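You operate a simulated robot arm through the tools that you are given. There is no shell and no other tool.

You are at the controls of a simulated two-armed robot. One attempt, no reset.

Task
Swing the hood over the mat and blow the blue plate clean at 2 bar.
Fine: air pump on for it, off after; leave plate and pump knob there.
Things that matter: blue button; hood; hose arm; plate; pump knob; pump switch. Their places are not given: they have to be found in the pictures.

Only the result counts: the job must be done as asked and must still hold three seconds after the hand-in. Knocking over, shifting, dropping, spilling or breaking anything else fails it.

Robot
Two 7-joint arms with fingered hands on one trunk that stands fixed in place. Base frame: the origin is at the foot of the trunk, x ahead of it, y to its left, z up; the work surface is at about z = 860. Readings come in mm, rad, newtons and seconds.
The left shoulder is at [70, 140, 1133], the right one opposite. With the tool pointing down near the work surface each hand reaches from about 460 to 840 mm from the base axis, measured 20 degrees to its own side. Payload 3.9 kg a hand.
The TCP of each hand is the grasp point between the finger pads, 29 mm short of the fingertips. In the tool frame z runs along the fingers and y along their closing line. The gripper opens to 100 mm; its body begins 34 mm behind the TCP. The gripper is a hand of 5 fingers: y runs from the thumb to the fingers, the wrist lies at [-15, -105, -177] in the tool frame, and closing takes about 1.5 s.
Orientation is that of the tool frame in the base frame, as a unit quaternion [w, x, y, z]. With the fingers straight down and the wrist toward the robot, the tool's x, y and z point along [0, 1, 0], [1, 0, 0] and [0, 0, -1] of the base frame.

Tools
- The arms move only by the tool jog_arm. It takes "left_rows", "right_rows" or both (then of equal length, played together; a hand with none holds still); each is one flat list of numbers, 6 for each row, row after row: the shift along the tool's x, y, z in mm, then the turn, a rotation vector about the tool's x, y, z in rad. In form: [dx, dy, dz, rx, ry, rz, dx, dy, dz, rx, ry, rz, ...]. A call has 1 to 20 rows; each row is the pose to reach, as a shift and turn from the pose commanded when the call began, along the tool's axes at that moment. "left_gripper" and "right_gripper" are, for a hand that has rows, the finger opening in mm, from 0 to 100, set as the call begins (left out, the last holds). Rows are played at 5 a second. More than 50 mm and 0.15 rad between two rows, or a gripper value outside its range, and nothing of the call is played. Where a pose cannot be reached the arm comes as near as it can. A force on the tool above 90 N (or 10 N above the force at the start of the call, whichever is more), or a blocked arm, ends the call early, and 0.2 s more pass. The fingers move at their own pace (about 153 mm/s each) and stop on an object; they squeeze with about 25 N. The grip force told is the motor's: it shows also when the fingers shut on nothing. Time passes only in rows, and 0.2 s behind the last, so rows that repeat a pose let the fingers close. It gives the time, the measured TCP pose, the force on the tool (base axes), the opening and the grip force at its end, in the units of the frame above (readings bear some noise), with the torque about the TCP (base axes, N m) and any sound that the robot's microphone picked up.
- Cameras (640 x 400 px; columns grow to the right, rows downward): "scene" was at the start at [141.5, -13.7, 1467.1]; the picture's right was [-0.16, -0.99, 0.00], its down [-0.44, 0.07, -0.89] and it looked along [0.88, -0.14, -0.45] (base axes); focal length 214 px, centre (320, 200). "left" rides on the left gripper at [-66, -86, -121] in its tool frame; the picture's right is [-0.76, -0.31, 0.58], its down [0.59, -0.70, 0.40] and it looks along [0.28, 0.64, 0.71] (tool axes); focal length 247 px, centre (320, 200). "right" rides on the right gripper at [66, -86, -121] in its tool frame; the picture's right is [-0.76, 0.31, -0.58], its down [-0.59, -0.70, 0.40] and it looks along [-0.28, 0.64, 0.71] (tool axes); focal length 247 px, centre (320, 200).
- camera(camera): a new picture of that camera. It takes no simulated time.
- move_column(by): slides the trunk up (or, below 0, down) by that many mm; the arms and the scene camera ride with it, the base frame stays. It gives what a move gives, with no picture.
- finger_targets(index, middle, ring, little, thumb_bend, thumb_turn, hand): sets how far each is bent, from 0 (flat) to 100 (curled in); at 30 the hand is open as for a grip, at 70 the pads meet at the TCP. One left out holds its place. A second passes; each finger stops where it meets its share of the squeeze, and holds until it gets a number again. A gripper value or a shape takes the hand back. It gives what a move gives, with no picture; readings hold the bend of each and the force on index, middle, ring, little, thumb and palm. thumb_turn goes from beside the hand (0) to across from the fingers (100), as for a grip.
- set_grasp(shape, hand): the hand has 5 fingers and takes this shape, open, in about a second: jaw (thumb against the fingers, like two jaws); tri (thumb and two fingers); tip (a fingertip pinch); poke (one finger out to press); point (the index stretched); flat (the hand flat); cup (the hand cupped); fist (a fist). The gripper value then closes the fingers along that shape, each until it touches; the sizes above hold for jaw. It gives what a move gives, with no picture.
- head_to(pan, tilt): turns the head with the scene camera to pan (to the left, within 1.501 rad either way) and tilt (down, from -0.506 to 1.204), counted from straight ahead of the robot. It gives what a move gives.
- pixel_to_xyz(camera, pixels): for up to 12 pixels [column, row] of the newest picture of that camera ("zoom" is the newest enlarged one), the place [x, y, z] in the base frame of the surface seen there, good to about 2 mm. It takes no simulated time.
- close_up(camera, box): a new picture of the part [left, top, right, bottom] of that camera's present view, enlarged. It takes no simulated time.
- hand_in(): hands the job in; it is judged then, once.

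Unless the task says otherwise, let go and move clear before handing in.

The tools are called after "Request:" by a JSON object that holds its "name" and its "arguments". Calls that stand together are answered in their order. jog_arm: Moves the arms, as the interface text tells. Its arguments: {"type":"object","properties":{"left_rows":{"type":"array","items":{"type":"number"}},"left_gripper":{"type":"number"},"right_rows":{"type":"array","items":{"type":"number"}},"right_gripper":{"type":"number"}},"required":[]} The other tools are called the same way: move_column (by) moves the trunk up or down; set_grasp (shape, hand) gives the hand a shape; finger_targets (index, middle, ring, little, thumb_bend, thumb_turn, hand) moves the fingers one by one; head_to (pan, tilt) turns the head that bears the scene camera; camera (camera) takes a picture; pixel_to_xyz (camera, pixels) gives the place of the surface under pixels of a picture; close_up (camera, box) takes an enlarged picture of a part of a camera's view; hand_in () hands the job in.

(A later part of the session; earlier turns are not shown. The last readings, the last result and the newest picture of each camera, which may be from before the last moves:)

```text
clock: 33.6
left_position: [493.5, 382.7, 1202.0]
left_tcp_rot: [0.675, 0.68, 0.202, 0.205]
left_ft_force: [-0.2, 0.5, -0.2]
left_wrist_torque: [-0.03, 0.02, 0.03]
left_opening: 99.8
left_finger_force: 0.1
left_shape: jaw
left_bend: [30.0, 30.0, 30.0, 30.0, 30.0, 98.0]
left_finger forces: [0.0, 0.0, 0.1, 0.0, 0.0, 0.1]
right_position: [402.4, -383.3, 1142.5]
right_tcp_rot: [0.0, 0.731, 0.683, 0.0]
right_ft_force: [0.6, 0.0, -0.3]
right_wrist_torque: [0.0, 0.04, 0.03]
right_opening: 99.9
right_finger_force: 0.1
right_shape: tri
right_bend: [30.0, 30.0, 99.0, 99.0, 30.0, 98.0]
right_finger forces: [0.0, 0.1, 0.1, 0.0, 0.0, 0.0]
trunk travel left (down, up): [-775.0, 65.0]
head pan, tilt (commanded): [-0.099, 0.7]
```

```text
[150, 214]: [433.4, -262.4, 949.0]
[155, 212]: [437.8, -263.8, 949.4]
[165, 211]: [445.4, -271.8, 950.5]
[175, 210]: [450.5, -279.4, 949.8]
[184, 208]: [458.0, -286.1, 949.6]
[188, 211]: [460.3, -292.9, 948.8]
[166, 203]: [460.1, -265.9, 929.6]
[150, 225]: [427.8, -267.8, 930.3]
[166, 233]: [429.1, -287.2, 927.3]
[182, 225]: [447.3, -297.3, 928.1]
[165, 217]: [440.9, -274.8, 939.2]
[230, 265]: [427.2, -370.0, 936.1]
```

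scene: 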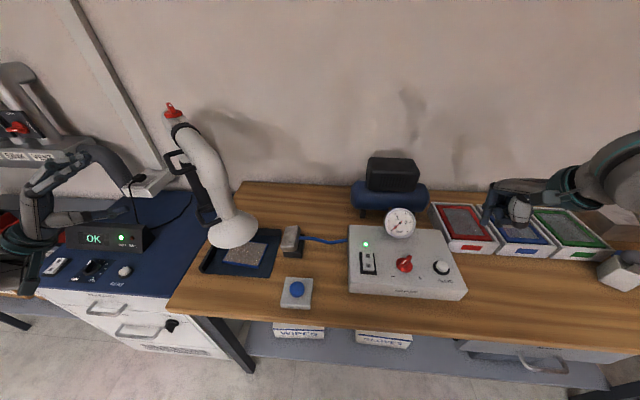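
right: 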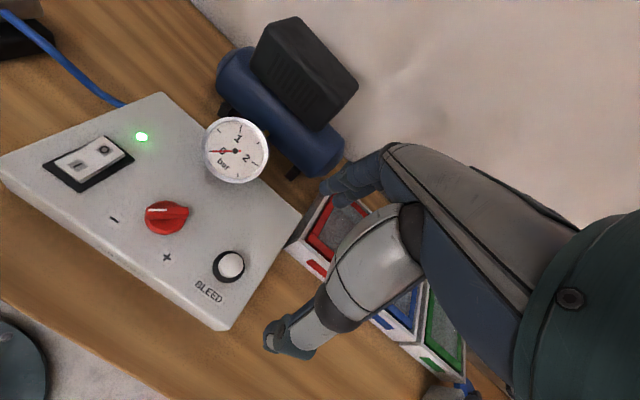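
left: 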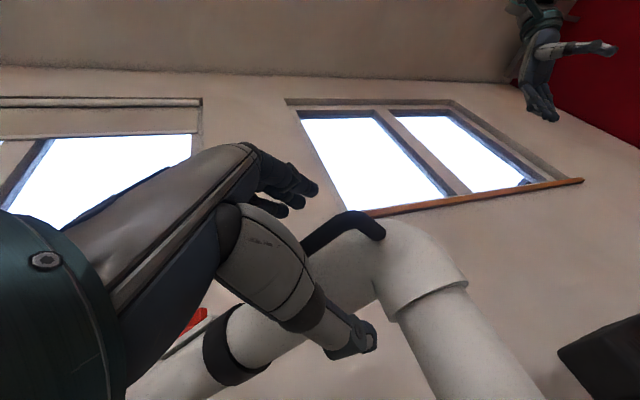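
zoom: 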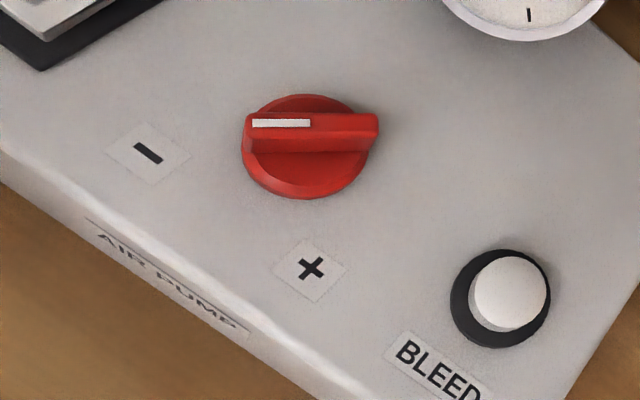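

Ridge centre is about (447,-275.5), along (0.6,-0.8), with the pointer at the "−" end, so I need to turn clockwise from above. I'll bring the hand above the knob with its closing line across the ridge.

Request:
{"name": "jog_arm", "arguments": {"right_rows": [18.4, 6.2, 22.1, 0, 0, -0.119, 36.9, 12.4, 44.2, 0, 0, -0.238, 55.3, 18.7, 66.3, 0, 0, -0.357, 73.7, 24.9, 88.3, 0, 0, -0.476, 92.2, 31.1, 110.4, 0, 0, -0.595, 110.6, 37.3, 132.5, 0, 0, -0.714]}}

Request:
{"name": "camera", "arguments": {"camera": "right"}}

Request:
{"name": "camera", "arguments": {"camera": "scene"}}

```text
clock: 35.0
left_position: [492.5, 382.7, 1202.1]
left_tcp_rot: [0.675, 0.679, 0.203, 0.205]
left_ft_force: [-1.2, 0.8, -0.1]
left_wrist_torque: [0.02, 0.03, -0.03]
left_opening: 99.8
left_finger_force: 0.0
left_shape: jaw
left_bend: [30.0, 30.0, 30.0, 30.0, 30.0, 98.0]
left_finger forces: [0.0, 0.0, 0.0, 0.0, 0.0, 0.0]
right_position: [447.6, -274.6, 1010.4]
right_tcp_rot: [0.0, 0.445, 0.895, 0.0]
right_ft_force: [-0.3, -0.2, -0.4]
right_wrist_torque: [-0.02, 0.0, 0.01]
right_opening: 99.8
right_finger_force: 0.1
right_shape: tri
right_bend: [30.0, 30.0, 99.0, 99.0, 30.0, 98.0]
right_finger forces: [0.0, 0.1, 0.0, 0.0, 0.1, 0.0]
trunk travel left (down, up): [-775.0, 65.0]
head pan, tilt (commanded): [-0.099, 0.7]
```

```text
taken
```

right: 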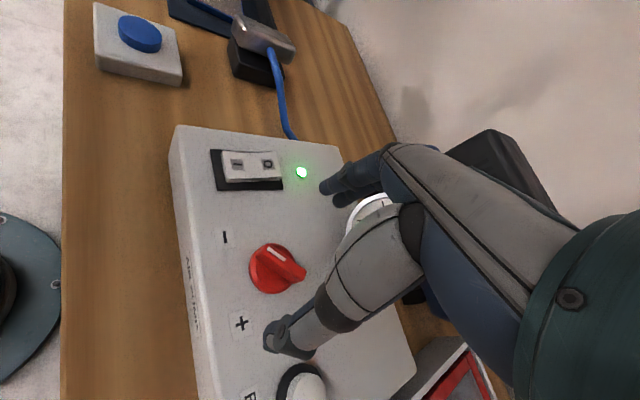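

```text
taken
```

scene: 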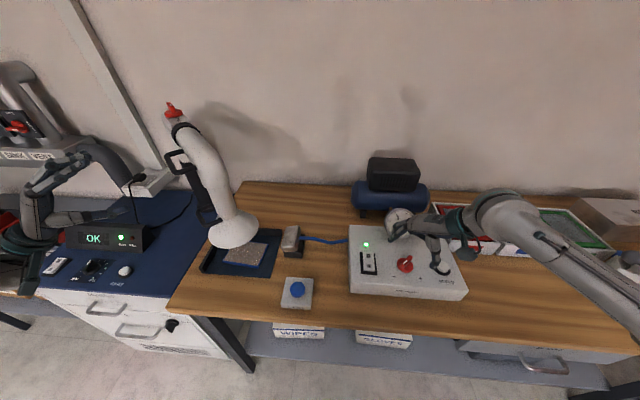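

The hand is over the knob with the closing line across the ridge. I'll lower to TCP z≈963, so the tips end just above the knob disc, then close.

Request:
{"name": "jog_arm", "arguments": {"right_rows": [0, 0, 15, 0, 0, 0, 0, 0, 30, 0, 0, 0, 0, 0, 40, 0, 0, 0, 0, 0, 47, 0, 0, 0]}}

Request:
{"name": "close_up", "arguments": {"camera": "right", "box": [210, 140, 410, 370]}}

Request:
{"name": "close_up", "arguments": {"camera": "scene", "box": [340, 190, 484, 300]}}

```text
clock: 36.0
left_position: [493.6, 382.9, 1201.6]
left_tcp_rot: [0.675, 0.679, 0.202, 0.205]
left_ft_force: [0.4, -0.6, 0.8]
left_wrist_torque: [0.04, 0.0, 0.01]
left_opening: 100.1
left_finger_force: 0.1
left_shape: jaw
left_bend: [30.0, 30.0, 30.0, 30.0, 30.0, 98.0]
left_finger forces: [0.0, 0.0, 0.0, 0.0, 0.0, 0.0]
right_position: [448.1, -275.8, 962.9]
right_tcp_rot: [0.0, 0.446, 0.895, 0.0]
right_ft_force: [1.1, 0.1, 0.5]
right_wrist_torque: [0.0, -0.03, 0.02]
right_opening: 99.8
right_finger_force: 0.1
right_shape: tri
right_bend: [30.0, 30.0, 99.0, 99.0, 30.0, 98.0]
right_finger forces: [0.0, 0.1, 0.0, 0.0, 0.0, 0.0]
trunk travel left (down, up): [-775.0, 65.0]
head pan, tilt (commanded): [-0.099, 0.7]
```

```text
1.74 times, centred on (310, 255) of right
```

zoom: 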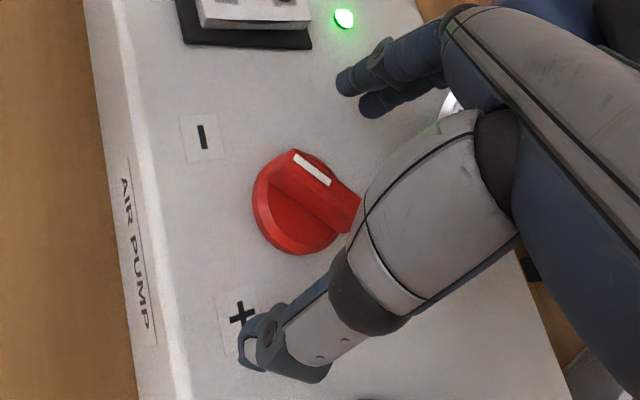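

```text
3.64 times, centred on (412, 245) of scene
```

zoom: 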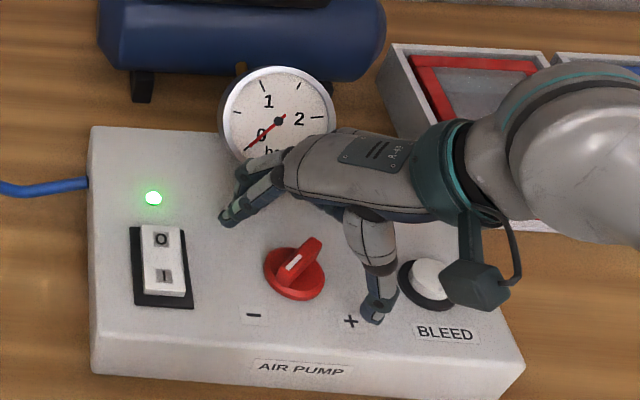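

The fingers and thumb straddle the ridge and the gauge stays visible at (278,120) in the zoom. I'll close on the ridge.

Request:
{"name": "jog_arm", "arguments": {"right_rows": [0, 0, 0, 0, 0, 0, 0, 0, 0, 0, 0, 0, 0, 0, 0, 0, 0, 0, 0, 0, 0, 0, 0, 0, 0, 0, 0, 0, 0, 0, 0, 0, 0, 0, 0, 0, 0, 0, 0, 0, 0, 0, 0, 0, 0, 0, 0, 0], "right_gripper": 0}}

Request:
{"name": "close_up", "arguments": {"camera": "right", "box": [210, 140, 410, 370]}}

Request:
{"name": "close_up", "arguments": {"camera": "scene", "box": [340, 190, 484, 300]}}

```text
clock: 37.8
left_position: [493.0, 382.1, 1200.3]
left_tcp_rot: [0.675, 0.679, 0.202, 0.205]
left_ft_force: [-0.1, -1.0, 0.6]
left_wrist_torque: [-0.03, 0.0, 0.0]
left_opening: 99.8
left_finger_force: 0.1
left_shape: jaw
left_bend: [30.0, 30.0, 30.0, 30.0, 30.0, 98.0]
left_finger forces: [0.0, 0.1, 0.1, 0.0, 0.0, 0.1]
right_position: [447.9, -274.8, 962.8]
right_tcp_rot: [0.001, 0.447, 0.895, 0.0]
right_ft_force: [-1.5, 1.0, -3.5]
right_wrist_torque: [0.05, 0.03, 0.04]
right_opening: 5.8
right_finger_force: 24.6
right_shape: tri
right_bend: [68.0, 68.0, 100.0, 100.0, 72.0, 100.0]
right_finger forces: [10.7, 10.9, 0.1, 0.1, 22.2, 0.0]
trunk travel left (down, up): [-775.0, 65.0]
head pan, tilt (commanded): [-0.099, 0.7]
```

```text
1.74 times, centred on (310, 255) of right
```

zoom: 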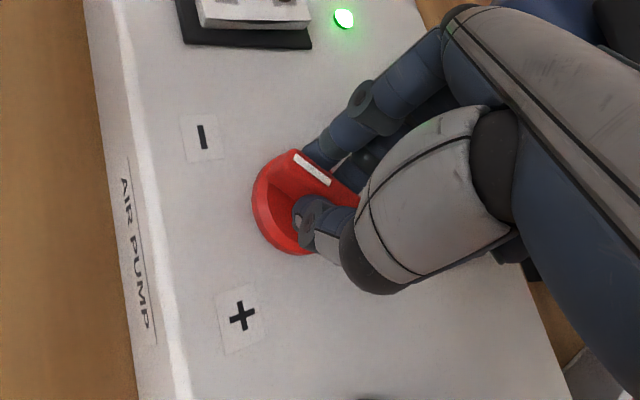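

```text
3.64 times, centred on (412, 245) of scene
```

zoom: 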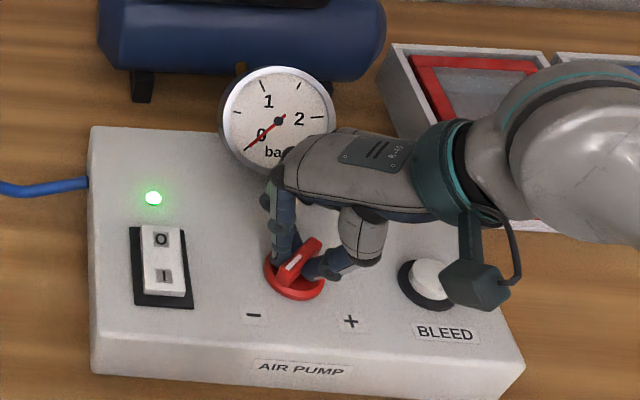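

The ridge is pinched, 11 N on each finger and 22 N on the thumb. I'll turn it clockwise by 0.6 rad and watch the gauge.

Request:
{"name": "jog_arm", "arguments": {"right_rows": [0, 0, 0, 0, 0, 0.1, 0, 0, 0, 0, 0, 0.2, 0, 0, 0, 0, 0, 0.3, 0, 0, 0, 0, 0, 0.4, 0, 0, 0, 0, 0, 0.5, 0, 0, 0, 0, 0, 0.6, 0, 0, 0, 0, 0, 0.6]}}

Request:
{"name": "close_up", "arguments": {"camera": "right", "box": [210, 140, 410, 370]}}

Request:
{"name": "close_up", "arguments": {"camera": "scene", "box": [340, 190, 484, 300]}}

```text
clock: 39.4
left_position: [492.4, 382.3, 1202.4]
left_tcp_rot: [0.675, 0.679, 0.202, 0.204]
left_ft_force: [0.2, -0.4, -1.0]
left_wrist_torque: [-0.01, 0.0, 0.02]
left_opening: 99.9
left_finger_force: 0.1
left_shape: jaw
left_bend: [30.0, 30.0, 30.0, 30.0, 30.0, 98.0]
left_finger forces: [0.0, 0.1, 0.0, 0.0, 0.0, 0.0]
right_position: [448.6, -274.7, 962.3]
right_tcp_rot: [0.001, 0.692, 0.722, 0.001]
right_ft_force: [-1.0, -1.7, 0.3]
right_wrist_torque: [-0.05, 0.05, 0.02]
right_opening: 5.3
right_finger_force: 24.7
right_shape: tri
right_bend: [69.0, 68.0, 100.0, 100.0, 72.0, 100.0]
right_finger forces: [11.2, 12.3, 0.1, 0.1, 24.1, 0.0]
trunk travel left (down, up): [-775.0, 65.0]
head pan, tilt (commanded): [-0.099, 0.7]
```

```text
1.74 times, centred on (310, 255) of right
```

zoom: 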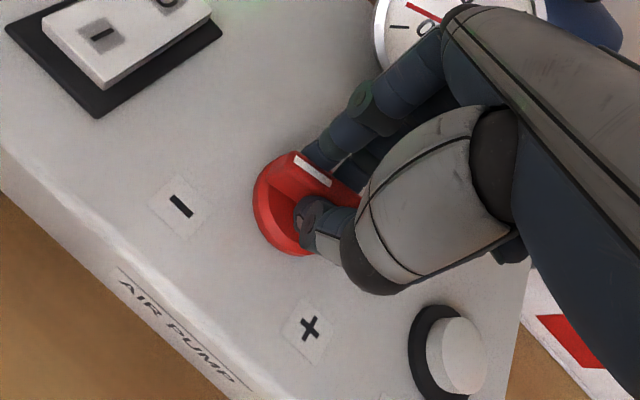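

```text
3.64 times, centred on (412, 245) of scene
```

zoom: 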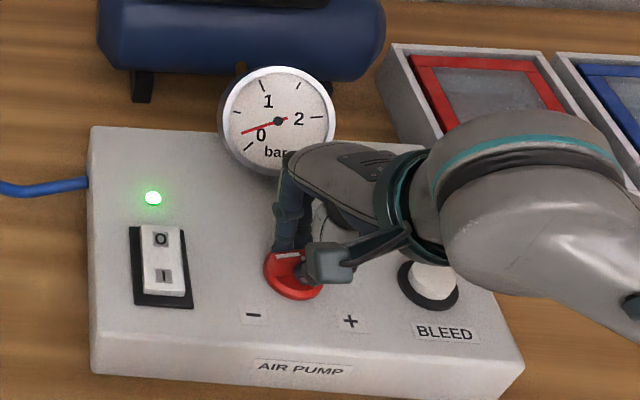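

The gauge needle started to rise. I'll hold a second to see where the needle settles.

Request:
{"name": "jog_arm", "arguments": {"right_rows": [0, 0, 0, 0, 0, 0, 0, 0, 0, 0, 0, 0, 0, 0, 0, 0, 0, 0, 0, 0, 0, 0, 0, 0, 0, 0, 0, 0, 0, 0, 0, 0, 0, 0, 0, 0]}}

Request:
{"name": "close_up", "arguments": {"camera": "scene", "box": [380, 195, 428, 235]}}

```text
clock: 40.8
left_position: [494.0, 384.0, 1202.5]
left_tcp_rot: [0.675, 0.679, 0.201, 0.204]
left_ft_force: [-0.2, 0.4, 0.5]
left_wrist_torque: [0.03, -0.02, 0.0]
left_opening: 100.0
left_finger_force: 0.0
left_shape: jaw
left_bend: [30.0, 30.0, 30.0, 30.0, 30.0, 98.0]
left_finger forces: [0.0, 0.0, 0.0, 0.1, 0.0, 0.1]
right_position: [448.7, -275.3, 963.2]
right_tcp_rot: [0.0, 0.69, 0.723, 0.0]
right_ft_force: [-0.1, -1.6, 2.3]
right_wrist_torque: [-0.04, -0.02, -0.02]
right_opening: 5.3
right_finger_force: 25.5
right_shape: tri
right_bend: [69.0, 68.0, 100.0, 100.0, 72.0, 100.0]
right_finger forces: [11.9, 12.5, 0.0, 0.1, 23.9, 0.0]
trunk travel left (down, up): [-775.0, 65.0]
head pan, tilt (commanded): [-0.099, 0.7]
```

```text
10.00 times, centred on (404, 215) of scene
```

zoom: 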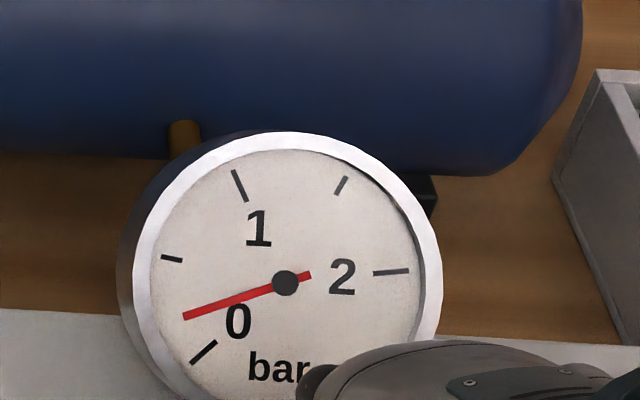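

The needle settles at about 0.2 bar after 0.6 rad. I'll keep turning clockwise and see how far the wrist goes.

Request:
{"name": "jog_arm", "arguments": {"right_rows": [0, 0, 0, 0, 0, 0.1, 0, 0, 0, 0, 0, 0.2, 0, 0, 0, 0, 0, 0.3, 0, 0, 0, 0, 0, 0.4, 0, 0, 0, 0, 0, 0.5, 0, 0, 0, 0, 0, 0.6, 0, 0, 0, 0, 0, 0.6]}}

Request:
{"name": "close_up", "arguments": {"camera": "right", "box": [210, 140, 410, 370]}}

Request:
{"name": "close_up", "arguments": {"camera": "scene", "box": [380, 195, 428, 235]}}

Request:
{"name": "camera", "arguments": {"camera": "scene"}}

```text
clock: 42.4
left_position: [492.5, 381.1, 1201.2]
left_tcp_rot: [0.675, 0.679, 0.203, 0.205]
left_ft_force: [0.5, 0.0, -0.3]
left_wrist_torque: [-0.01, -0.01, -0.02]
left_opening: 100.1
left_finger_force: 0.0
left_shape: jaw
left_bend: [30.0, 30.0, 30.0, 30.0, 30.0, 98.0]
left_finger forces: [0.1, 0.1, 0.0, 0.0, 0.1, 0.0]
right_position: [450.1, -274.7, 963.1]
right_tcp_rot: [-0.001, 0.874, 0.486, -0.001]
right_ft_force: [-1.4, -5.1, -2.5]
right_wrist_torque: [-0.14, 0.03, 0.01]
right_opening: 5.2
right_finger_force: 25.0
right_shape: tri
right_bend: [69.0, 67.0, 100.0, 100.0, 72.0, 100.0]
right_finger forces: [10.4, 14.4, 0.0, 0.0, 23.2, 0.0]
trunk travel left (down, up): [-775.0, 65.0]
head pan, tilt (commanded): [-0.099, 0.7]
```

```text
1.74 times, centred on (310, 255) of right
```

zoom: 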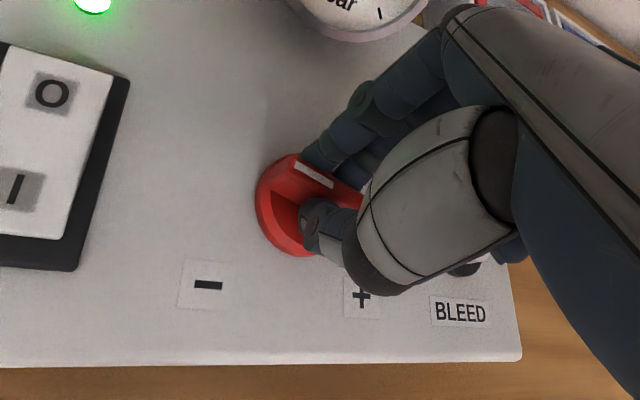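

```text
10.00 times, centred on (404, 215) of scene
```

zoom: 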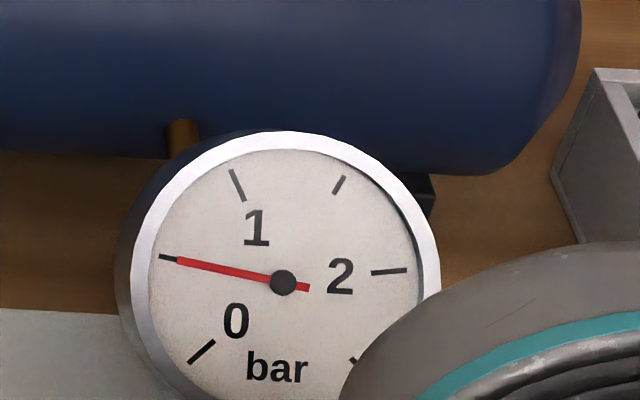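

```text
taken
```

scene: 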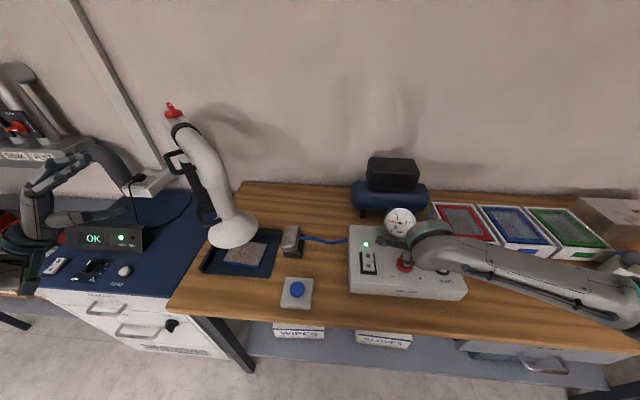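

The needle now points at the 0.5 tick after 1.2 rad in all, so about 0.5 bar per rad. I'll keep turning another 0.7 rad.

Request:
{"name": "jog_arm", "arguments": {"right_rows": [0, 0, 0, 0, 0, 0.1, 0, 0, 0, 0, 0, 0.2, 0, 0, 0, 0, 0, 0.3, 0, 0, 0, 0, 0, 0.4, 0, 0, 0, 0, 0, 0.5, 0, 0, 0, 0, 0, 0.6, 0, 0, 0, 0, 0, 0.7, 0, 0, 0, 0, 0, 0.7]}}

Request:
{"name": "close_up", "arguments": {"camera": "right", "box": [210, 140, 410, 370]}}

Request:
{"name": "close_up", "arguments": {"camera": "scene", "box": [350, 190, 446, 280]}}

```text
clock: 44.2
left_position: [492.3, 380.8, 1202.6]
left_tcp_rot: [0.674, 0.68, 0.202, 0.205]
left_ft_force: [-0.2, 0.1, -1.2]
left_wrist_torque: [0.01, 0.03, -0.03]
left_opening: 99.7
left_finger_force: 0.1
left_shape: jaw
left_bend: [30.0, 30.0, 30.0, 30.0, 30.0, 98.0]
left_finger forces: [0.0, 0.0, 0.0, 0.0, 0.0, 0.0]
right_position: [449.5, -276.7, 963.0]
right_tcp_rot: [-0.001, 0.988, 0.157, 0.0]
right_ft_force: [-3.8, -5.5, -8.8]
right_wrist_torque: [-0.19, 0.06, 0.02]
right_opening: 5.1
right_finger_force: 25.0
right_shape: tri
right_bend: [69.0, 67.0, 100.0, 100.0, 72.0, 100.0]
right_finger forces: [11.2, 13.5, 0.0, 0.0, 21.3, 0.0]
trunk travel left (down, up): [-775.0, 65.0]
head pan, tilt (commanded): [-0.099, 0.7]
```

```text
1.74 times, centred on (310, 255) of right
```

zoom: 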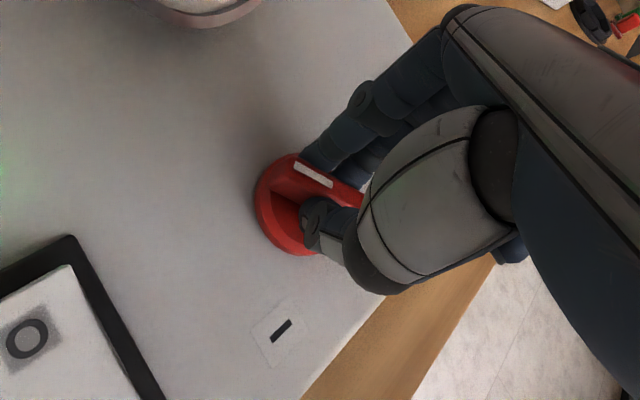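

```text
4.44 times, centred on (398, 235) of scene
```

zoom: 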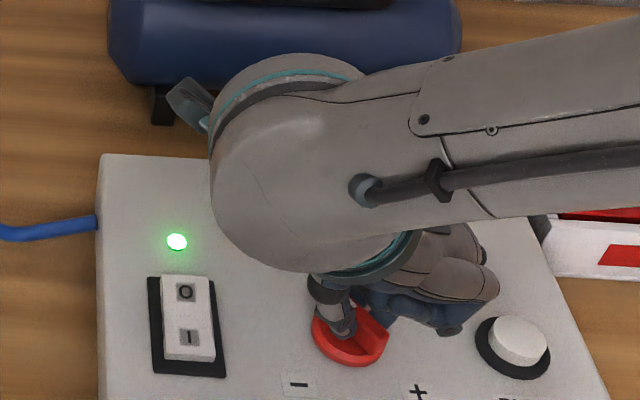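

The wrist hides the gauge now, but the grip holds and the knob follows. I'll turn 0.6 rad further before regripping.

Request:
{"name": "jog_arm", "arguments": {"right_rows": [0, 0, 0, 0, 0, 0.1, 0, 0, 0, 0, 0, 0.2, 0, 0, 0, 0, 0, 0.3, 0, 0, 0, 0, 0, 0.4, 0, 0, 0, 0, 0, 0.5, 0, 0, 0, 0, 0, 0.6, 0, 0, 0, 0, 0, 0.6]}}

Request:
{"name": "close_up", "arguments": {"camera": "right", "box": [210, 140, 410, 370]}}

Request:
{"name": "camera", "arguments": {"camera": "scene"}}

```text
clock: 45.8
left_position: [492.6, 381.4, 1202.4]
left_tcp_rot: [0.675, 0.679, 0.203, 0.206]
left_ft_force: [0.3, -0.2, 1.0]
left_wrist_torque: [0.0, -0.01, -0.02]
left_opening: 99.9
left_finger_force: 0.1
left_shape: jaw
left_bend: [30.0, 30.0, 30.0, 30.0, 30.0, 98.0]
left_finger forces: [0.1, 0.0, 0.0, 0.1, 0.0, 0.1]
right_position: [448.4, -274.5, 962.9]
right_tcp_rot: [-0.001, 0.99, -0.141, 0.001]
right_ft_force: [-1.4, -9.2, 1.5]
right_wrist_torque: [-0.25, 0.04, 0.01]
right_opening: 5.1
right_finger_force: 24.7
right_shape: tri
right_bend: [68.0, 66.0, 100.0, 100.0, 72.0, 100.0]
right_finger forces: [13.3, 16.3, 0.0, 0.0, 20.6, 0.0]
trunk travel left (down, up): [-775.0, 65.0]
head pan, tilt (commanded): [-0.099, 0.7]
```

```text
1.74 times, centred on (310, 255) of right
```

zoom: 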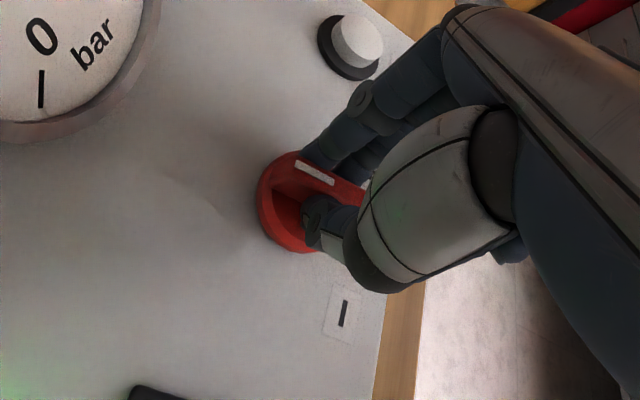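

```text
taken
```

scene: 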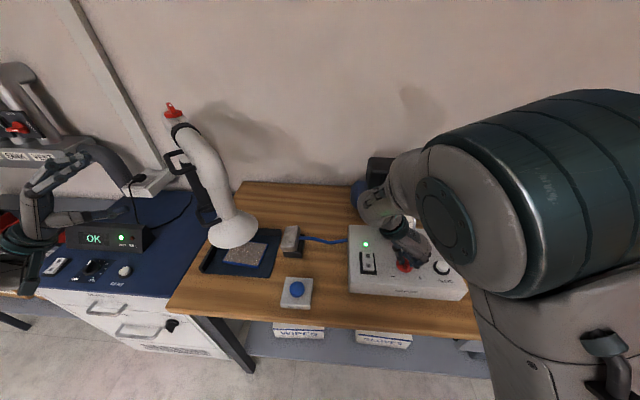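

The knob has turned 2.5 rad in all and the right camera catches part of the gauge. I'll take the full right picture to read it.

Request:
{"name": "camera", "arguments": {"camera": "right"}}

Request:
{"name": "close_up", "arguments": {"camera": "right", "box": [90, 60, 330, 230]}}

```text
taken
```

right: 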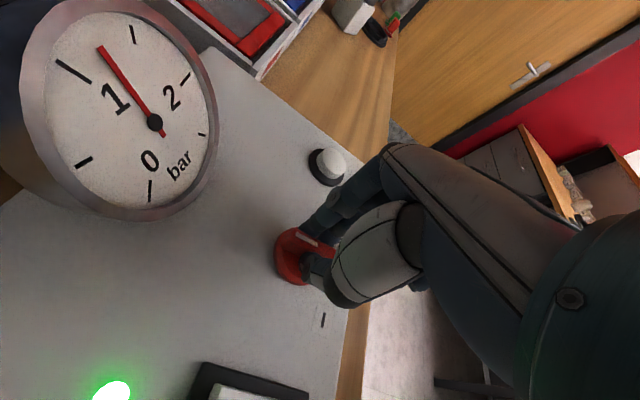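

```text
2.35 times, centred on (210, 145) of right
```

zoom: 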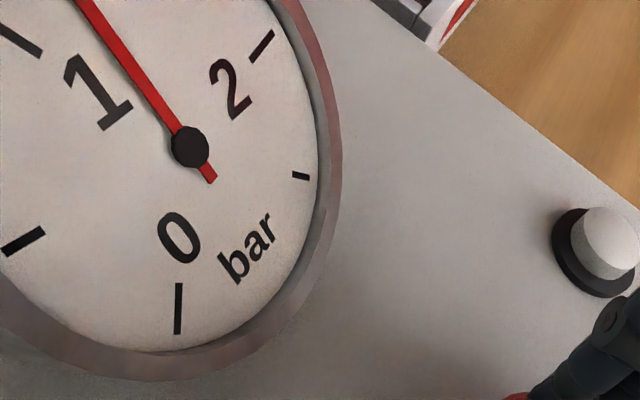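

The needle is midway between 1 and 1.5, about 1.25 bar at 2.5 rad, so about 1.35 rad remain. I'll open partly, rise, and turn the hand back for a second grip.

Request:
{"name": "jog_arm", "arguments": {"right_rows": [0, 0, 0, 0, 0, 0, 0, 0, 0, 0, 0, 0, 0, 0, 0, 0, 0, 0, 0, 0, 0, 0, 0, 0, 0, 0, 0, 0, 0, 0, 0, 0, -15, 0, 0, 0, 0, 0, -35, 0, 0, 0, 0, 0, -60, 0, 0, 0], "right_gripper": 50}}

Request:
{"name": "camera", "arguments": {"camera": "right"}}

```text
clock: 47.6
left_position: [493.8, 383.6, 1202.9]
left_tcp_rot: [0.675, 0.679, 0.202, 0.205]
left_ft_force: [0.2, -0.4, -0.2]
left_wrist_torque: [0.02, 0.01, -0.01]
left_opening: 99.8
left_finger_force: 0.2
left_shape: jaw
left_bend: [30.0, 30.0, 30.0, 30.0, 30.0, 98.0]
left_finger forces: [0.0, 0.0, 0.0, 0.0, 0.0, 0.1]
right_position: [448.3, -279.1, 1020.1]
right_tcp_rot: [-0.018, 0.988, -0.152, -0.004]
right_ft_force: [0.1, 0.0, -0.4]
right_wrist_torque: [-0.02, -0.01, -0.02]
right_opening: 49.9
right_finger_force: 0.1
right_shape: tri
right_bend: [40.0, 43.0, 99.0, 99.0, 36.0, 100.0]
right_finger forces: [0.0, 0.0, 0.0, 0.1, 0.0, 0.1]
trunk travel left (down, up): [-775.0, 65.0]
head pan, tilt (commanded): [-0.099, 0.7]
```

```text
taken
```

right: 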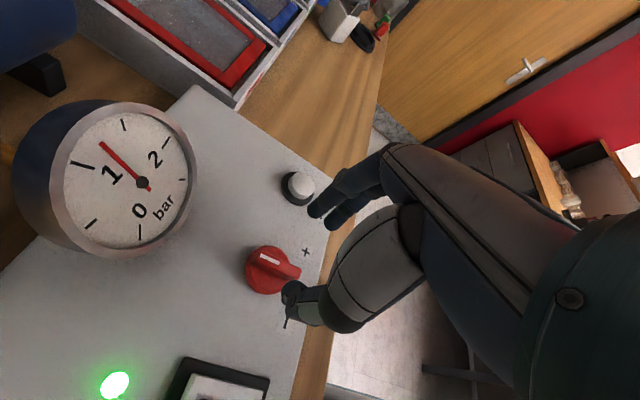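

The knob stayed and the gauge holds at about 1.25 bar. I'll measure the ridge's new direction from this picture.

Request:
{"name": "close_up", "arguments": {"camera": "right", "box": [230, 230, 320, 310]}}

Request:
{"name": "pixel_to_xyz", "arguments": {"camera": "right", "pixels": [[253, 254], [260, 258], [268, 262], [276, 266], [284, 269], [292, 272], [298, 275], [247, 270], [262, 291]]}}

```text
5.00 times, centred on (275, 270) of right
```

zoom: 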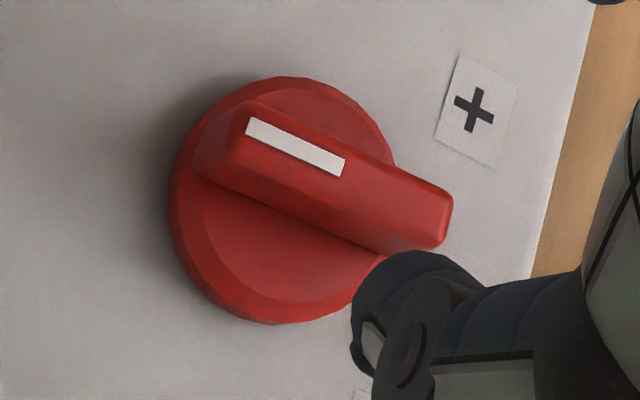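

```text
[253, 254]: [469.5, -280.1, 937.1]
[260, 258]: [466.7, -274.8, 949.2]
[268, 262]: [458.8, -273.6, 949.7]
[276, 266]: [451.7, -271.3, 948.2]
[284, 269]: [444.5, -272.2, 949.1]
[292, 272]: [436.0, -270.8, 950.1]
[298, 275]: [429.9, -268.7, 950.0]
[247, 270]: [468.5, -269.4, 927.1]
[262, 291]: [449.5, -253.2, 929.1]
```

The pointer now aims straight up the panel, the mid of its 270° range, matching 1.25 bar, so 2 bar needs about 81° (1.414 rad) more. I'll raise slightly and turn the hand back counter-clockwise.

Request:
{"name": "jog_arm", "arguments": {"right_rows": [0, 0, -5, 0, 0, -0.1336, 0, 0, -10, 0, 0, -0.2671, 0, 0, -15, 0, 0, -0.4007, 0, 0, -20, 0, 0, -0.5343, 0, 0, -20, 0, 0, -0.6679, 0, 0, -20, 0, 0, -0.8014, 0, 0, -20, 0, 0, -0.935, 0, 0, -20, 0, 0, -1.0686, 0, 0, -20, 0, 0, -1.2021, 0, 0, -20, 0, 0, -1.3357, 0, 0, -20, 0, 0, -1.4693, 0, 0, -20, 0, 0, -1.6029, 0, 0, -20, 0, 0, -1.7364, 0, 0, -20, 0, 0, -1.87]}}

Request:
{"name": "close_up", "arguments": {"camera": "scene", "box": [340, 190, 484, 300]}}

```text
clock: 50.6
left_position: [493.4, 382.6, 1201.1]
left_tcp_rot: [0.675, 0.679, 0.202, 0.204]
left_ft_force: [-0.2, 0.4, 0.0]
left_wrist_torque: [-0.02, -0.01, -0.01]
left_opening: 99.9
left_finger_force: 0.0
left_shape: jaw
left_bend: [30.0, 30.0, 30.0, 30.0, 30.0, 98.0]
left_finger forces: [0.0, 0.0, 0.1, 0.0, 0.0, 0.1]
right_position: [458.8, -282.3, 1036.1]
right_tcp_rot: [-0.006, 0.702, 0.712, 0.01]
right_ft_force: [0.3, 0.9, 0.7]
right_wrist_torque: [0.04, 0.0, 0.02]
right_opening: 49.7
right_finger_force: 0.1
right_shape: tri
right_bend: [40.0, 43.0, 99.0, 99.0, 36.0, 100.0]
right_finger forces: [0.0, 0.1, 0.0, 0.0, 0.0, 0.0]
right hand out of reach, approached as far as the arm can: row 3, 4, 5, 6, 7, 8, 9, 10, 11, 12, 13, 14
trunk travel left (down, up): [-775.0, 65.0]
head pan, tilt (commanded): [-0.099, 0.7]
```

```text
3.64 times, centred on (412, 245) of scene
```

zoom: 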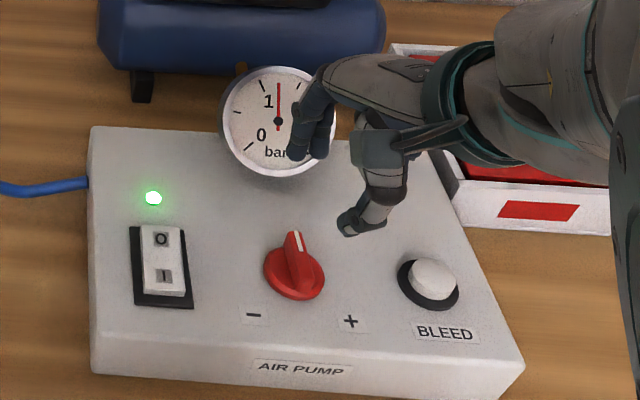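

The hand is free at about yaw 0, off by 10 mm since some rows were out of reach; the needle stands at 1.25. I'll correct the position and turn on to yaw 80° for the second grip.

Request:
{"name": "jog_arm", "arguments": {"right_rows": [0.8, -1.1, 1.6, 0.0021, -0.0015, -0.139, 1.6, -2.3, 3.2, 0.0041, -0.003, -0.278, 2.4, -3.4, 4.9, 0.0062, -0.0044, -0.4169, 3.2, -4.5, 6.5, 0.0082, -0.0059, -0.5559, 4.1, -5.7, 8.1, 0.0103, -0.0074, -0.6949, 4.9, -6.8, 9.7, 0.0124, -0.0089, -0.8339, 5.7, -7.9, 11.3, 0.0144, -0.0104, -0.9729, 6.5, -9, 13, 0.0165, -0.0118, -1.1118, 7.3, -10.2, 14.6, 0.0185, -0.0133, -1.2508, 8.1, -11.3, 16.2, 0.0206, -0.0148, -1.3898]}}

Request:
{"name": "camera", "arguments": {"camera": "scene"}}

Request:
{"name": "camera", "arguments": {"camera": "right"}}

```text
clock: 52.8
left_position: [494.4, 382.5, 1201.3]
left_tcp_rot: [0.675, 0.679, 0.203, 0.205]
left_ft_force: [-0.5, 0.9, -0.1]
left_wrist_torque: [0.01, 0.01, 0.0]
left_opening: 99.8
left_finger_force: 0.1
left_shape: jaw
left_bend: [30.0, 30.0, 30.0, 30.0, 30.0, 98.0]
left_finger forces: [0.1, 0.1, 0.0, 0.0, 0.1, 0.0]
right_position: [446.0, -275.9, 1018.4]
right_tcp_rot: [-0.002, 0.082, 0.997, -0.012]
right_ft_force: [0.3, 0.3, -0.1]
right_wrist_torque: [0.04, 0.0, 0.01]
right_opening: 49.6
right_finger_force: 0.0
right_shape: tri
right_bend: [40.0, 43.0, 99.0, 99.0, 36.0, 100.0]
right_finger forces: [0.0, 0.0, 0.0, 0.1, 0.1, 0.0]
trunk travel left (down, up): [-775.0, 65.0]
head pan, tilt (commanded): [-0.099, 0.7]
```

```text
taken
```

scene: 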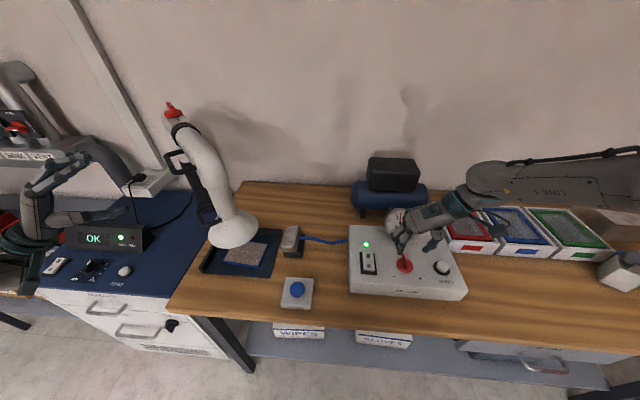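

```text
taken
```

right: 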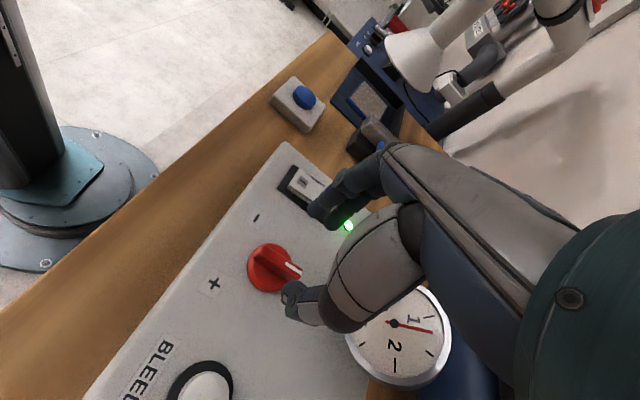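

The hand is at yaw 80°, centred over the knob. I'll lower to z≈963 and close on the ridge again.

Request:
{"name": "jog_arm", "arguments": {"right_rows": [-0.3, 1, 15, 0, 0, 0, -0.6, 2, 30, 0, 0, 0, -0.9, 2.8, 43, 0, 0, 0, -1.2, 3.5, 55, 0, 0, 0, -1.2, 3.5, 55, 0, 0, 0]}}

Request:
{"name": "camera", "arguments": {"camera": "right"}}

Request:
{"name": "close_up", "arguments": {"camera": "scene", "box": [340, 190, 484, 300]}}

```text
clock: 54.0
left_position: [493.6, 383.5, 1201.3]
left_tcp_rot: [0.675, 0.68, 0.202, 0.204]
left_ft_force: [-0.1, -0.2, 0.9]
left_wrist_torque: [-0.02, -0.01, 0.03]
left_opening: 99.8
left_finger_force: 0.1
left_shape: jaw
left_bend: [30.0, 30.0, 30.0, 30.0, 30.0, 98.0]
left_finger forces: [0.0, 0.0, 0.0, 0.1, 0.1, 0.0]
right_position: [449.0, -272.4, 963.7]
right_tcp_rot: [-0.002, 0.082, 0.997, -0.012]
right_ft_force: [-0.8, -0.9, 0.8]
right_wrist_torque: [0.0, -0.01, 0.0]
right_opening: 49.8
right_finger_force: 0.1
right_shape: tri
right_bend: [40.0, 43.0, 99.0, 99.0, 36.0, 100.0]
right_finger forces: [0.1, 0.0, 0.0, 0.0, 0.0, 0.0]
trunk travel left (down, up): [-775.0, 65.0]
head pan, tilt (commanded): [-0.099, 0.7]
```

```text
taken
```

right: 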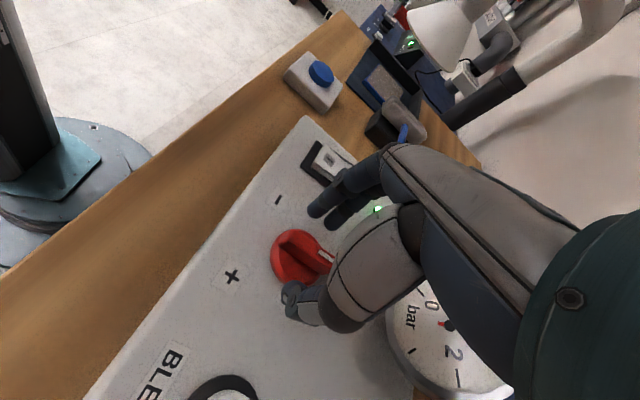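

```text
3.64 times, centred on (412, 245) of scene
```

zoom: 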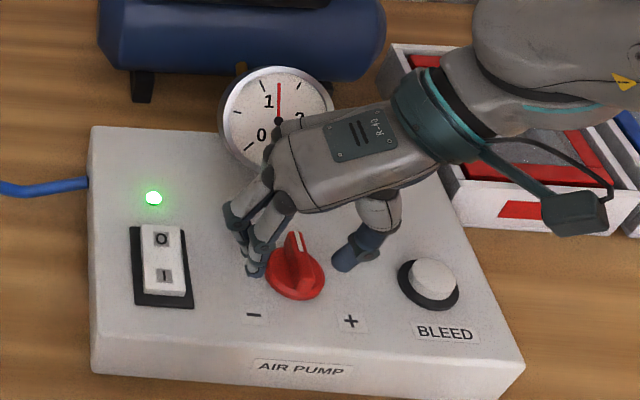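

The fingers straddle the ridge, with the thumb well off the BLEED button. I'll close on it.

Request:
{"name": "jog_arm", "arguments": {"right_rows": [0, 0, 0, 0, 0, 0, 0, 0, 0, 0, 0, 0, 0, 0, 0, 0, 0, 0, 0, 0, 0, 0, 0, 0, 0, 0, 0, 0, 0, 0, 0, 0, 0, 0, 0, 0], "right_gripper": 0}}

Request:
{"name": "close_up", "arguments": {"camera": "right", "box": [210, 140, 410, 370]}}

Request:
{"name": "close_up", "arguments": {"camera": "scene", "box": [380, 195, 428, 235]}}

```text
clock: 55.4
left_position: [494.8, 382.1, 1202.1]
left_tcp_rot: [0.675, 0.679, 0.202, 0.204]
left_ft_force: [-0.2, -0.2, -0.5]
left_wrist_torque: [0.01, -0.02, 0.02]
left_opening: 100.0
left_finger_force: 0.1
left_shape: jaw
left_bend: [30.0, 30.0, 30.0, 30.0, 30.0, 98.0]
left_finger forces: [0.1, 0.0, 0.0, 0.0, 0.1, 0.0]
right_position: [446.5, -273.1, 964.1]
right_tcp_rot: [-0.003, 0.083, 0.997, -0.011]
right_ft_force: [-1.5, 0.2, -3.4]
right_wrist_torque: [0.03, 0.0, 0.01]
right_opening: 5.6
right_finger_force: 25.3
right_shape: tri
right_bend: [69.0, 69.0, 100.0, 100.0, 72.0, 100.0]
right_finger forces: [11.0, 11.4, 0.1, 0.0, 21.9, 0.0]
trunk travel left (down, up): [-775.0, 65.0]
head pan, tilt (commanded): [-0.099, 0.7]
```

```text
1.74 times, centred on (310, 255) of right
```

zoom: 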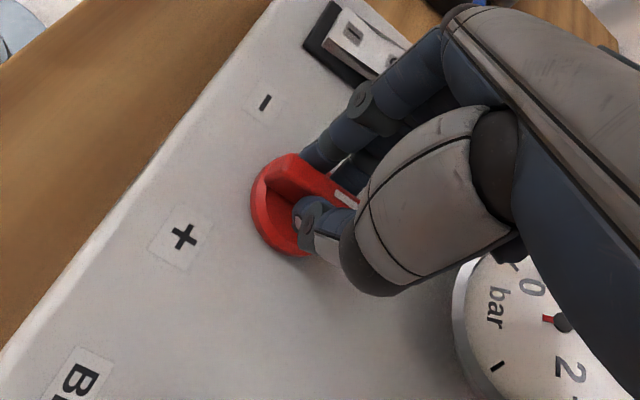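

```text
10.00 times, centred on (404, 215) of scene
```

zoom: 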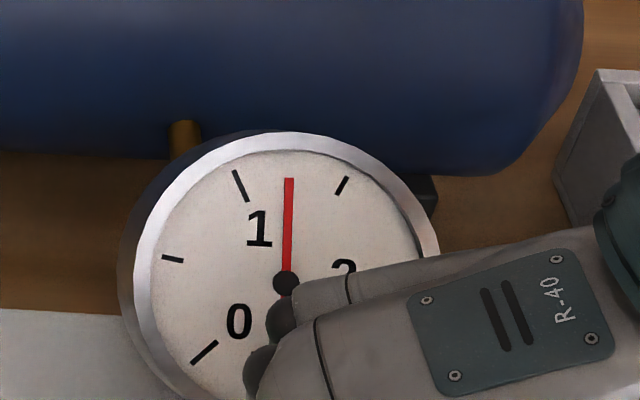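

The needle stands at about 1.24 bar and the ridge is pinched. I'll turn clockwise 1.1 rad and read again, to stay below 2 bar.

Request:
{"name": "jog_arm", "arguments": {"right_rows": [0, 0, 0, 0, 0, 0.1, 0, 0, 0, 0, 0, 0.2, 0, 0, 0, 0, 0, 0.3, 0, 0, 0, 0, 0, 0.4, 0, 0, 0, 0, 0, 0.5, 0, 0, 0, 0, 0, 0.6, 0, 0, 0, 0, 0, 0.7, 0, 0, 0, 0, 0, 0.8, 0, 0, 0, 0, 0, 0.9, 0, 0, 0, 0, 0, 1.0, 0, 0, 0, 0, 0, 1.1, 0, 0, 0, 0, 0, 1.1, 0, 0, 0, 0, 0, 1.1, 0, 0, 0, 0, 0, 1.1]}}

Request:
{"name": "close_up", "arguments": {"camera": "scene", "box": [380, 195, 428, 235]}}

Request:
{"name": "close_up", "arguments": {"camera": "right", "box": [210, 140, 410, 370]}}

```text
clock: 58.4
left_position: [494.8, 382.4, 1200.9]
left_tcp_rot: [0.675, 0.679, 0.202, 0.204]
left_ft_force: [-0.6, -0.2, -0.2]
left_wrist_torque: [0.01, 0.02, -0.01]
left_opening: 100.1
left_finger_force: 0.0
left_shape: jaw
left_bend: [30.0, 30.0, 30.0, 30.0, 30.0, 98.0]
left_finger forces: [0.1, 0.0, 0.0, 0.1, 0.1, 0.1]
right_position: [448.4, -274.1, 963.7]
right_tcp_rot: [0.004, 0.591, 0.806, -0.011]
right_ft_force: [3.7, -1.3, 3.9]
right_wrist_torque: [-0.01, -0.14, 0.03]
right_opening: 5.6
right_finger_force: 25.2
right_shape: tri
right_bend: [69.0, 68.0, 100.0, 100.0, 72.0, 100.0]
right_finger forces: [12.8, 14.4, 0.0, 0.0, 23.7, 0.1]
trunk travel left (down, up): [-775.0, 65.0]
head pan, tilt (commanded): [-0.099, 0.7]
```

```text
10.00 times, centred on (404, 215) of scene
```

zoom: 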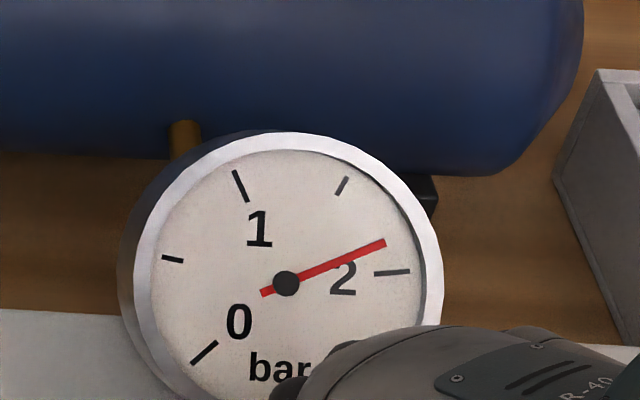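

```text
1.74 times, centred on (310, 255) of right
```

zoom: 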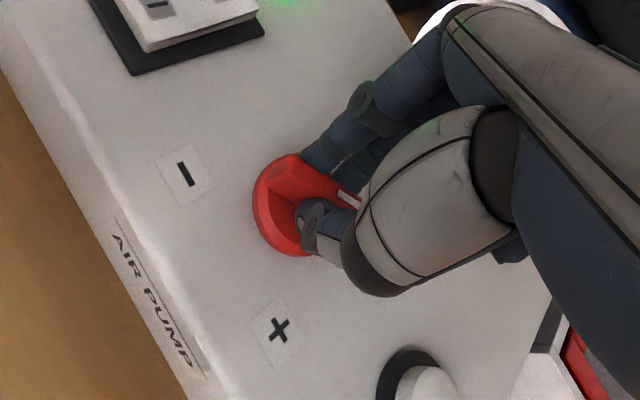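

The needle stands at about 1.85 bar. I'll turn another 0.25 rad gently and read again.

Request:
{"name": "jog_arm", "arguments": {"right_rows": [0, 0, 0, 0, 0, 0.07, 0, 0, 0, 0, 0, 0.14, 0, 0, 0, 0, 0, 0.2, 0, 0, 0, 0, 0, 0.25, 0, 0, 0, 0, 0, 0.25, 0, 0, 0, 0, 0, 0.25, 0, 0, 0, 0, 0, 0.25, 0, 0, 0, 0, 0, 0.25]}}

Request:
{"name": "close_up", "arguments": {"camera": "scene", "box": [380, 195, 428, 235]}}

```text
clock: 60.2
left_position: [492.9, 383.2, 1201.9]
left_tcp_rot: [0.675, 0.679, 0.202, 0.204]
left_ft_force: [-0.1, 0.9, -0.6]
left_wrist_torque: [0.03, -0.01, 0.0]
left_opening: 100.0
left_finger_force: 0.0
left_shape: jaw
left_bend: [30.0, 30.0, 30.0, 30.0, 30.0, 98.0]
left_finger forces: [0.1, 0.0, 0.0, 0.1, 0.1, 0.0]
right_position: [449.9, -273.6, 963.7]
right_tcp_rot: [0.006, 0.688, 0.726, -0.01]
right_ft_force: [2.7, -4.8, 6.6]
right_wrist_torque: [-0.05, -0.03, 0.01]
right_opening: 5.3
right_finger_force: 25.1
right_shape: tri
right_bend: [70.0, 68.0, 100.0, 100.0, 72.0, 100.0]
right_finger forces: [11.7, 14.9, 0.1, 0.0, 24.6, 0.0]
trunk travel left (down, up): [-775.0, 65.0]
head pan, tilt (commanded): [-0.099, 0.7]
```

```text
10.00 times, centred on (404, 215) of scene
```

zoom: 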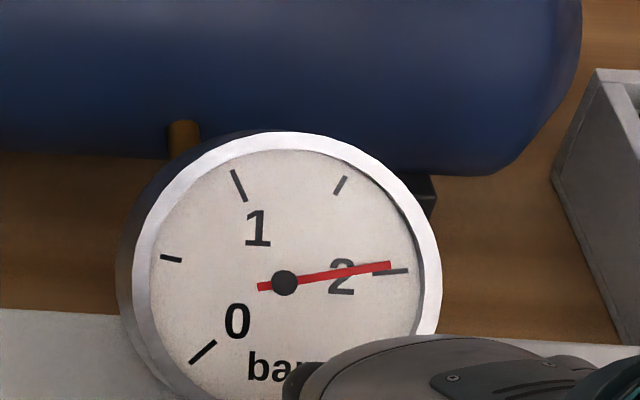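

The needle is about 4° short of the 2 tick, roughly 1.96 bar. I'll turn 0.06 rad more.

Request:
{"name": "jog_arm", "arguments": {"right_rows": [0, 0, 0, 0, 0, 0.03, 0, 0, 0, 0, 0, 0.06, 0, 0, 0, 0, 0, 0.06, 0, 0, 0, 0, 0, 0.06, 0, 0, 0, 0, 0, 0.06, 0, 0, 0, 0, 0, 0.06]}}

Request:
{"name": "close_up", "arguments": {"camera": "scene", "box": [380, 195, 428, 235]}}

```text
clock: 61.6
left_position: [494.0, 381.8, 1201.6]
left_tcp_rot: [0.675, 0.68, 0.202, 0.205]
left_ft_force: [1.0, -0.3, -1.0]
left_wrist_torque: [0.01, 0.03, 0.0]
left_opening: 99.7
left_finger_force: 0.1
left_shape: jaw
left_bend: [30.0, 30.0, 30.0, 30.0, 30.0, 98.0]
left_finger forces: [0.0, 0.1, 0.0, 0.1, 0.0, 0.0]
right_position: [447.9, -274.8, 963.3]
right_tcp_rot: [0.006, 0.709, 0.705, -0.011]
right_ft_force: [5.1, -5.3, 10.5]
right_wrist_torque: [-0.09, -0.15, -0.02]
right_opening: 5.3
right_finger_force: 24.8
right_shape: tri
right_bend: [70.0, 68.0, 100.0, 100.0, 72.0, 100.0]
right_finger forces: [12.4, 15.7, 0.0, 0.1, 24.3, 0.0]
trunk travel left (down, up): [-775.0, 65.0]
head pan, tilt (commanded): [-0.099, 0.7]
```

```text
10.00 times, centred on (404, 215) of scene
```

zoom: 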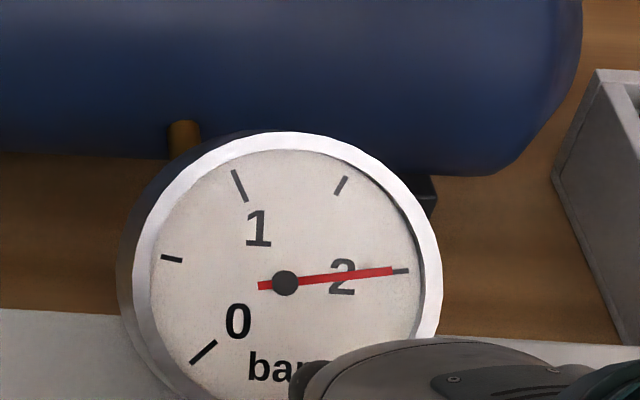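

The needle now lies right on the 2 tick. I'll open the fingers, rise, and check that the reading holds.

Request:
{"name": "jog_arm", "arguments": {"right_rows": [0, 0, 0, 0, 0, 0, 0, 0, 0, 0, 0, 0, 0, 0, 0, 0, 0, 0, 0, 0, 0, 0, 0, 0, 0, 0, 0, 0, 0, 0, 0, 0, -15, 0, 0, 0, 0, 0, -35, 0, 0, 0, 0, 0, -60, 0, 0, 0, 0, 0, -90, 0, 0, 0], "right_gripper": 50}}

Request:
{"name": "close_up", "arguments": {"camera": "scene", "box": [380, 195, 428, 235]}}

Request:
{"name": "camera", "arguments": {"camera": "scene"}}

```text
clock: 63.6
left_position: [492.6, 382.2, 1201.5]
left_tcp_rot: [0.675, 0.68, 0.202, 0.205]
left_ft_force: [0.3, 0.6, -0.3]
left_wrist_torque: [0.0, 0.01, -0.04]
left_opening: 99.9
left_finger_force: 0.1
left_shape: jaw
left_bend: [30.0, 30.0, 30.0, 30.0, 30.0, 98.0]
left_finger forces: [0.0, 0.0, 0.1, 0.0, 0.1, 0.0]
right_position: [464.3, -285.5, 1040.1]
right_tcp_rot: [0.001, 0.708, 0.706, -0.002]
right_ft_force: [0.2, -0.6, 0.3]
right_wrist_torque: [0.0, 0.04, 0.04]
right_opening: 50.0
right_finger_force: 0.1
right_shape: tri
right_bend: [40.0, 43.0, 99.0, 99.0, 36.0, 100.0]
right_finger forces: [0.1, 0.0, 0.0, 0.0, 0.0, 0.0]
right hand out of reach, approached as far as the arm can: row 8, 9
trunk travel left (down, up): [-775.0, 65.0]
head pan, tilt (commanded): [-0.099, 0.7]
```

```text
10.00 times, centred on (404, 215) of scene
```

zoom: 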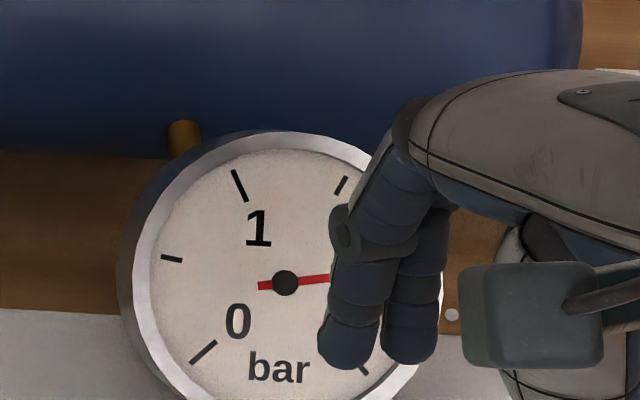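

```text
taken
```

scene: 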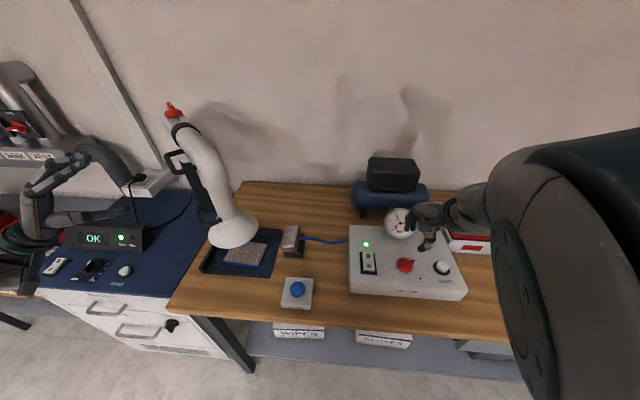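

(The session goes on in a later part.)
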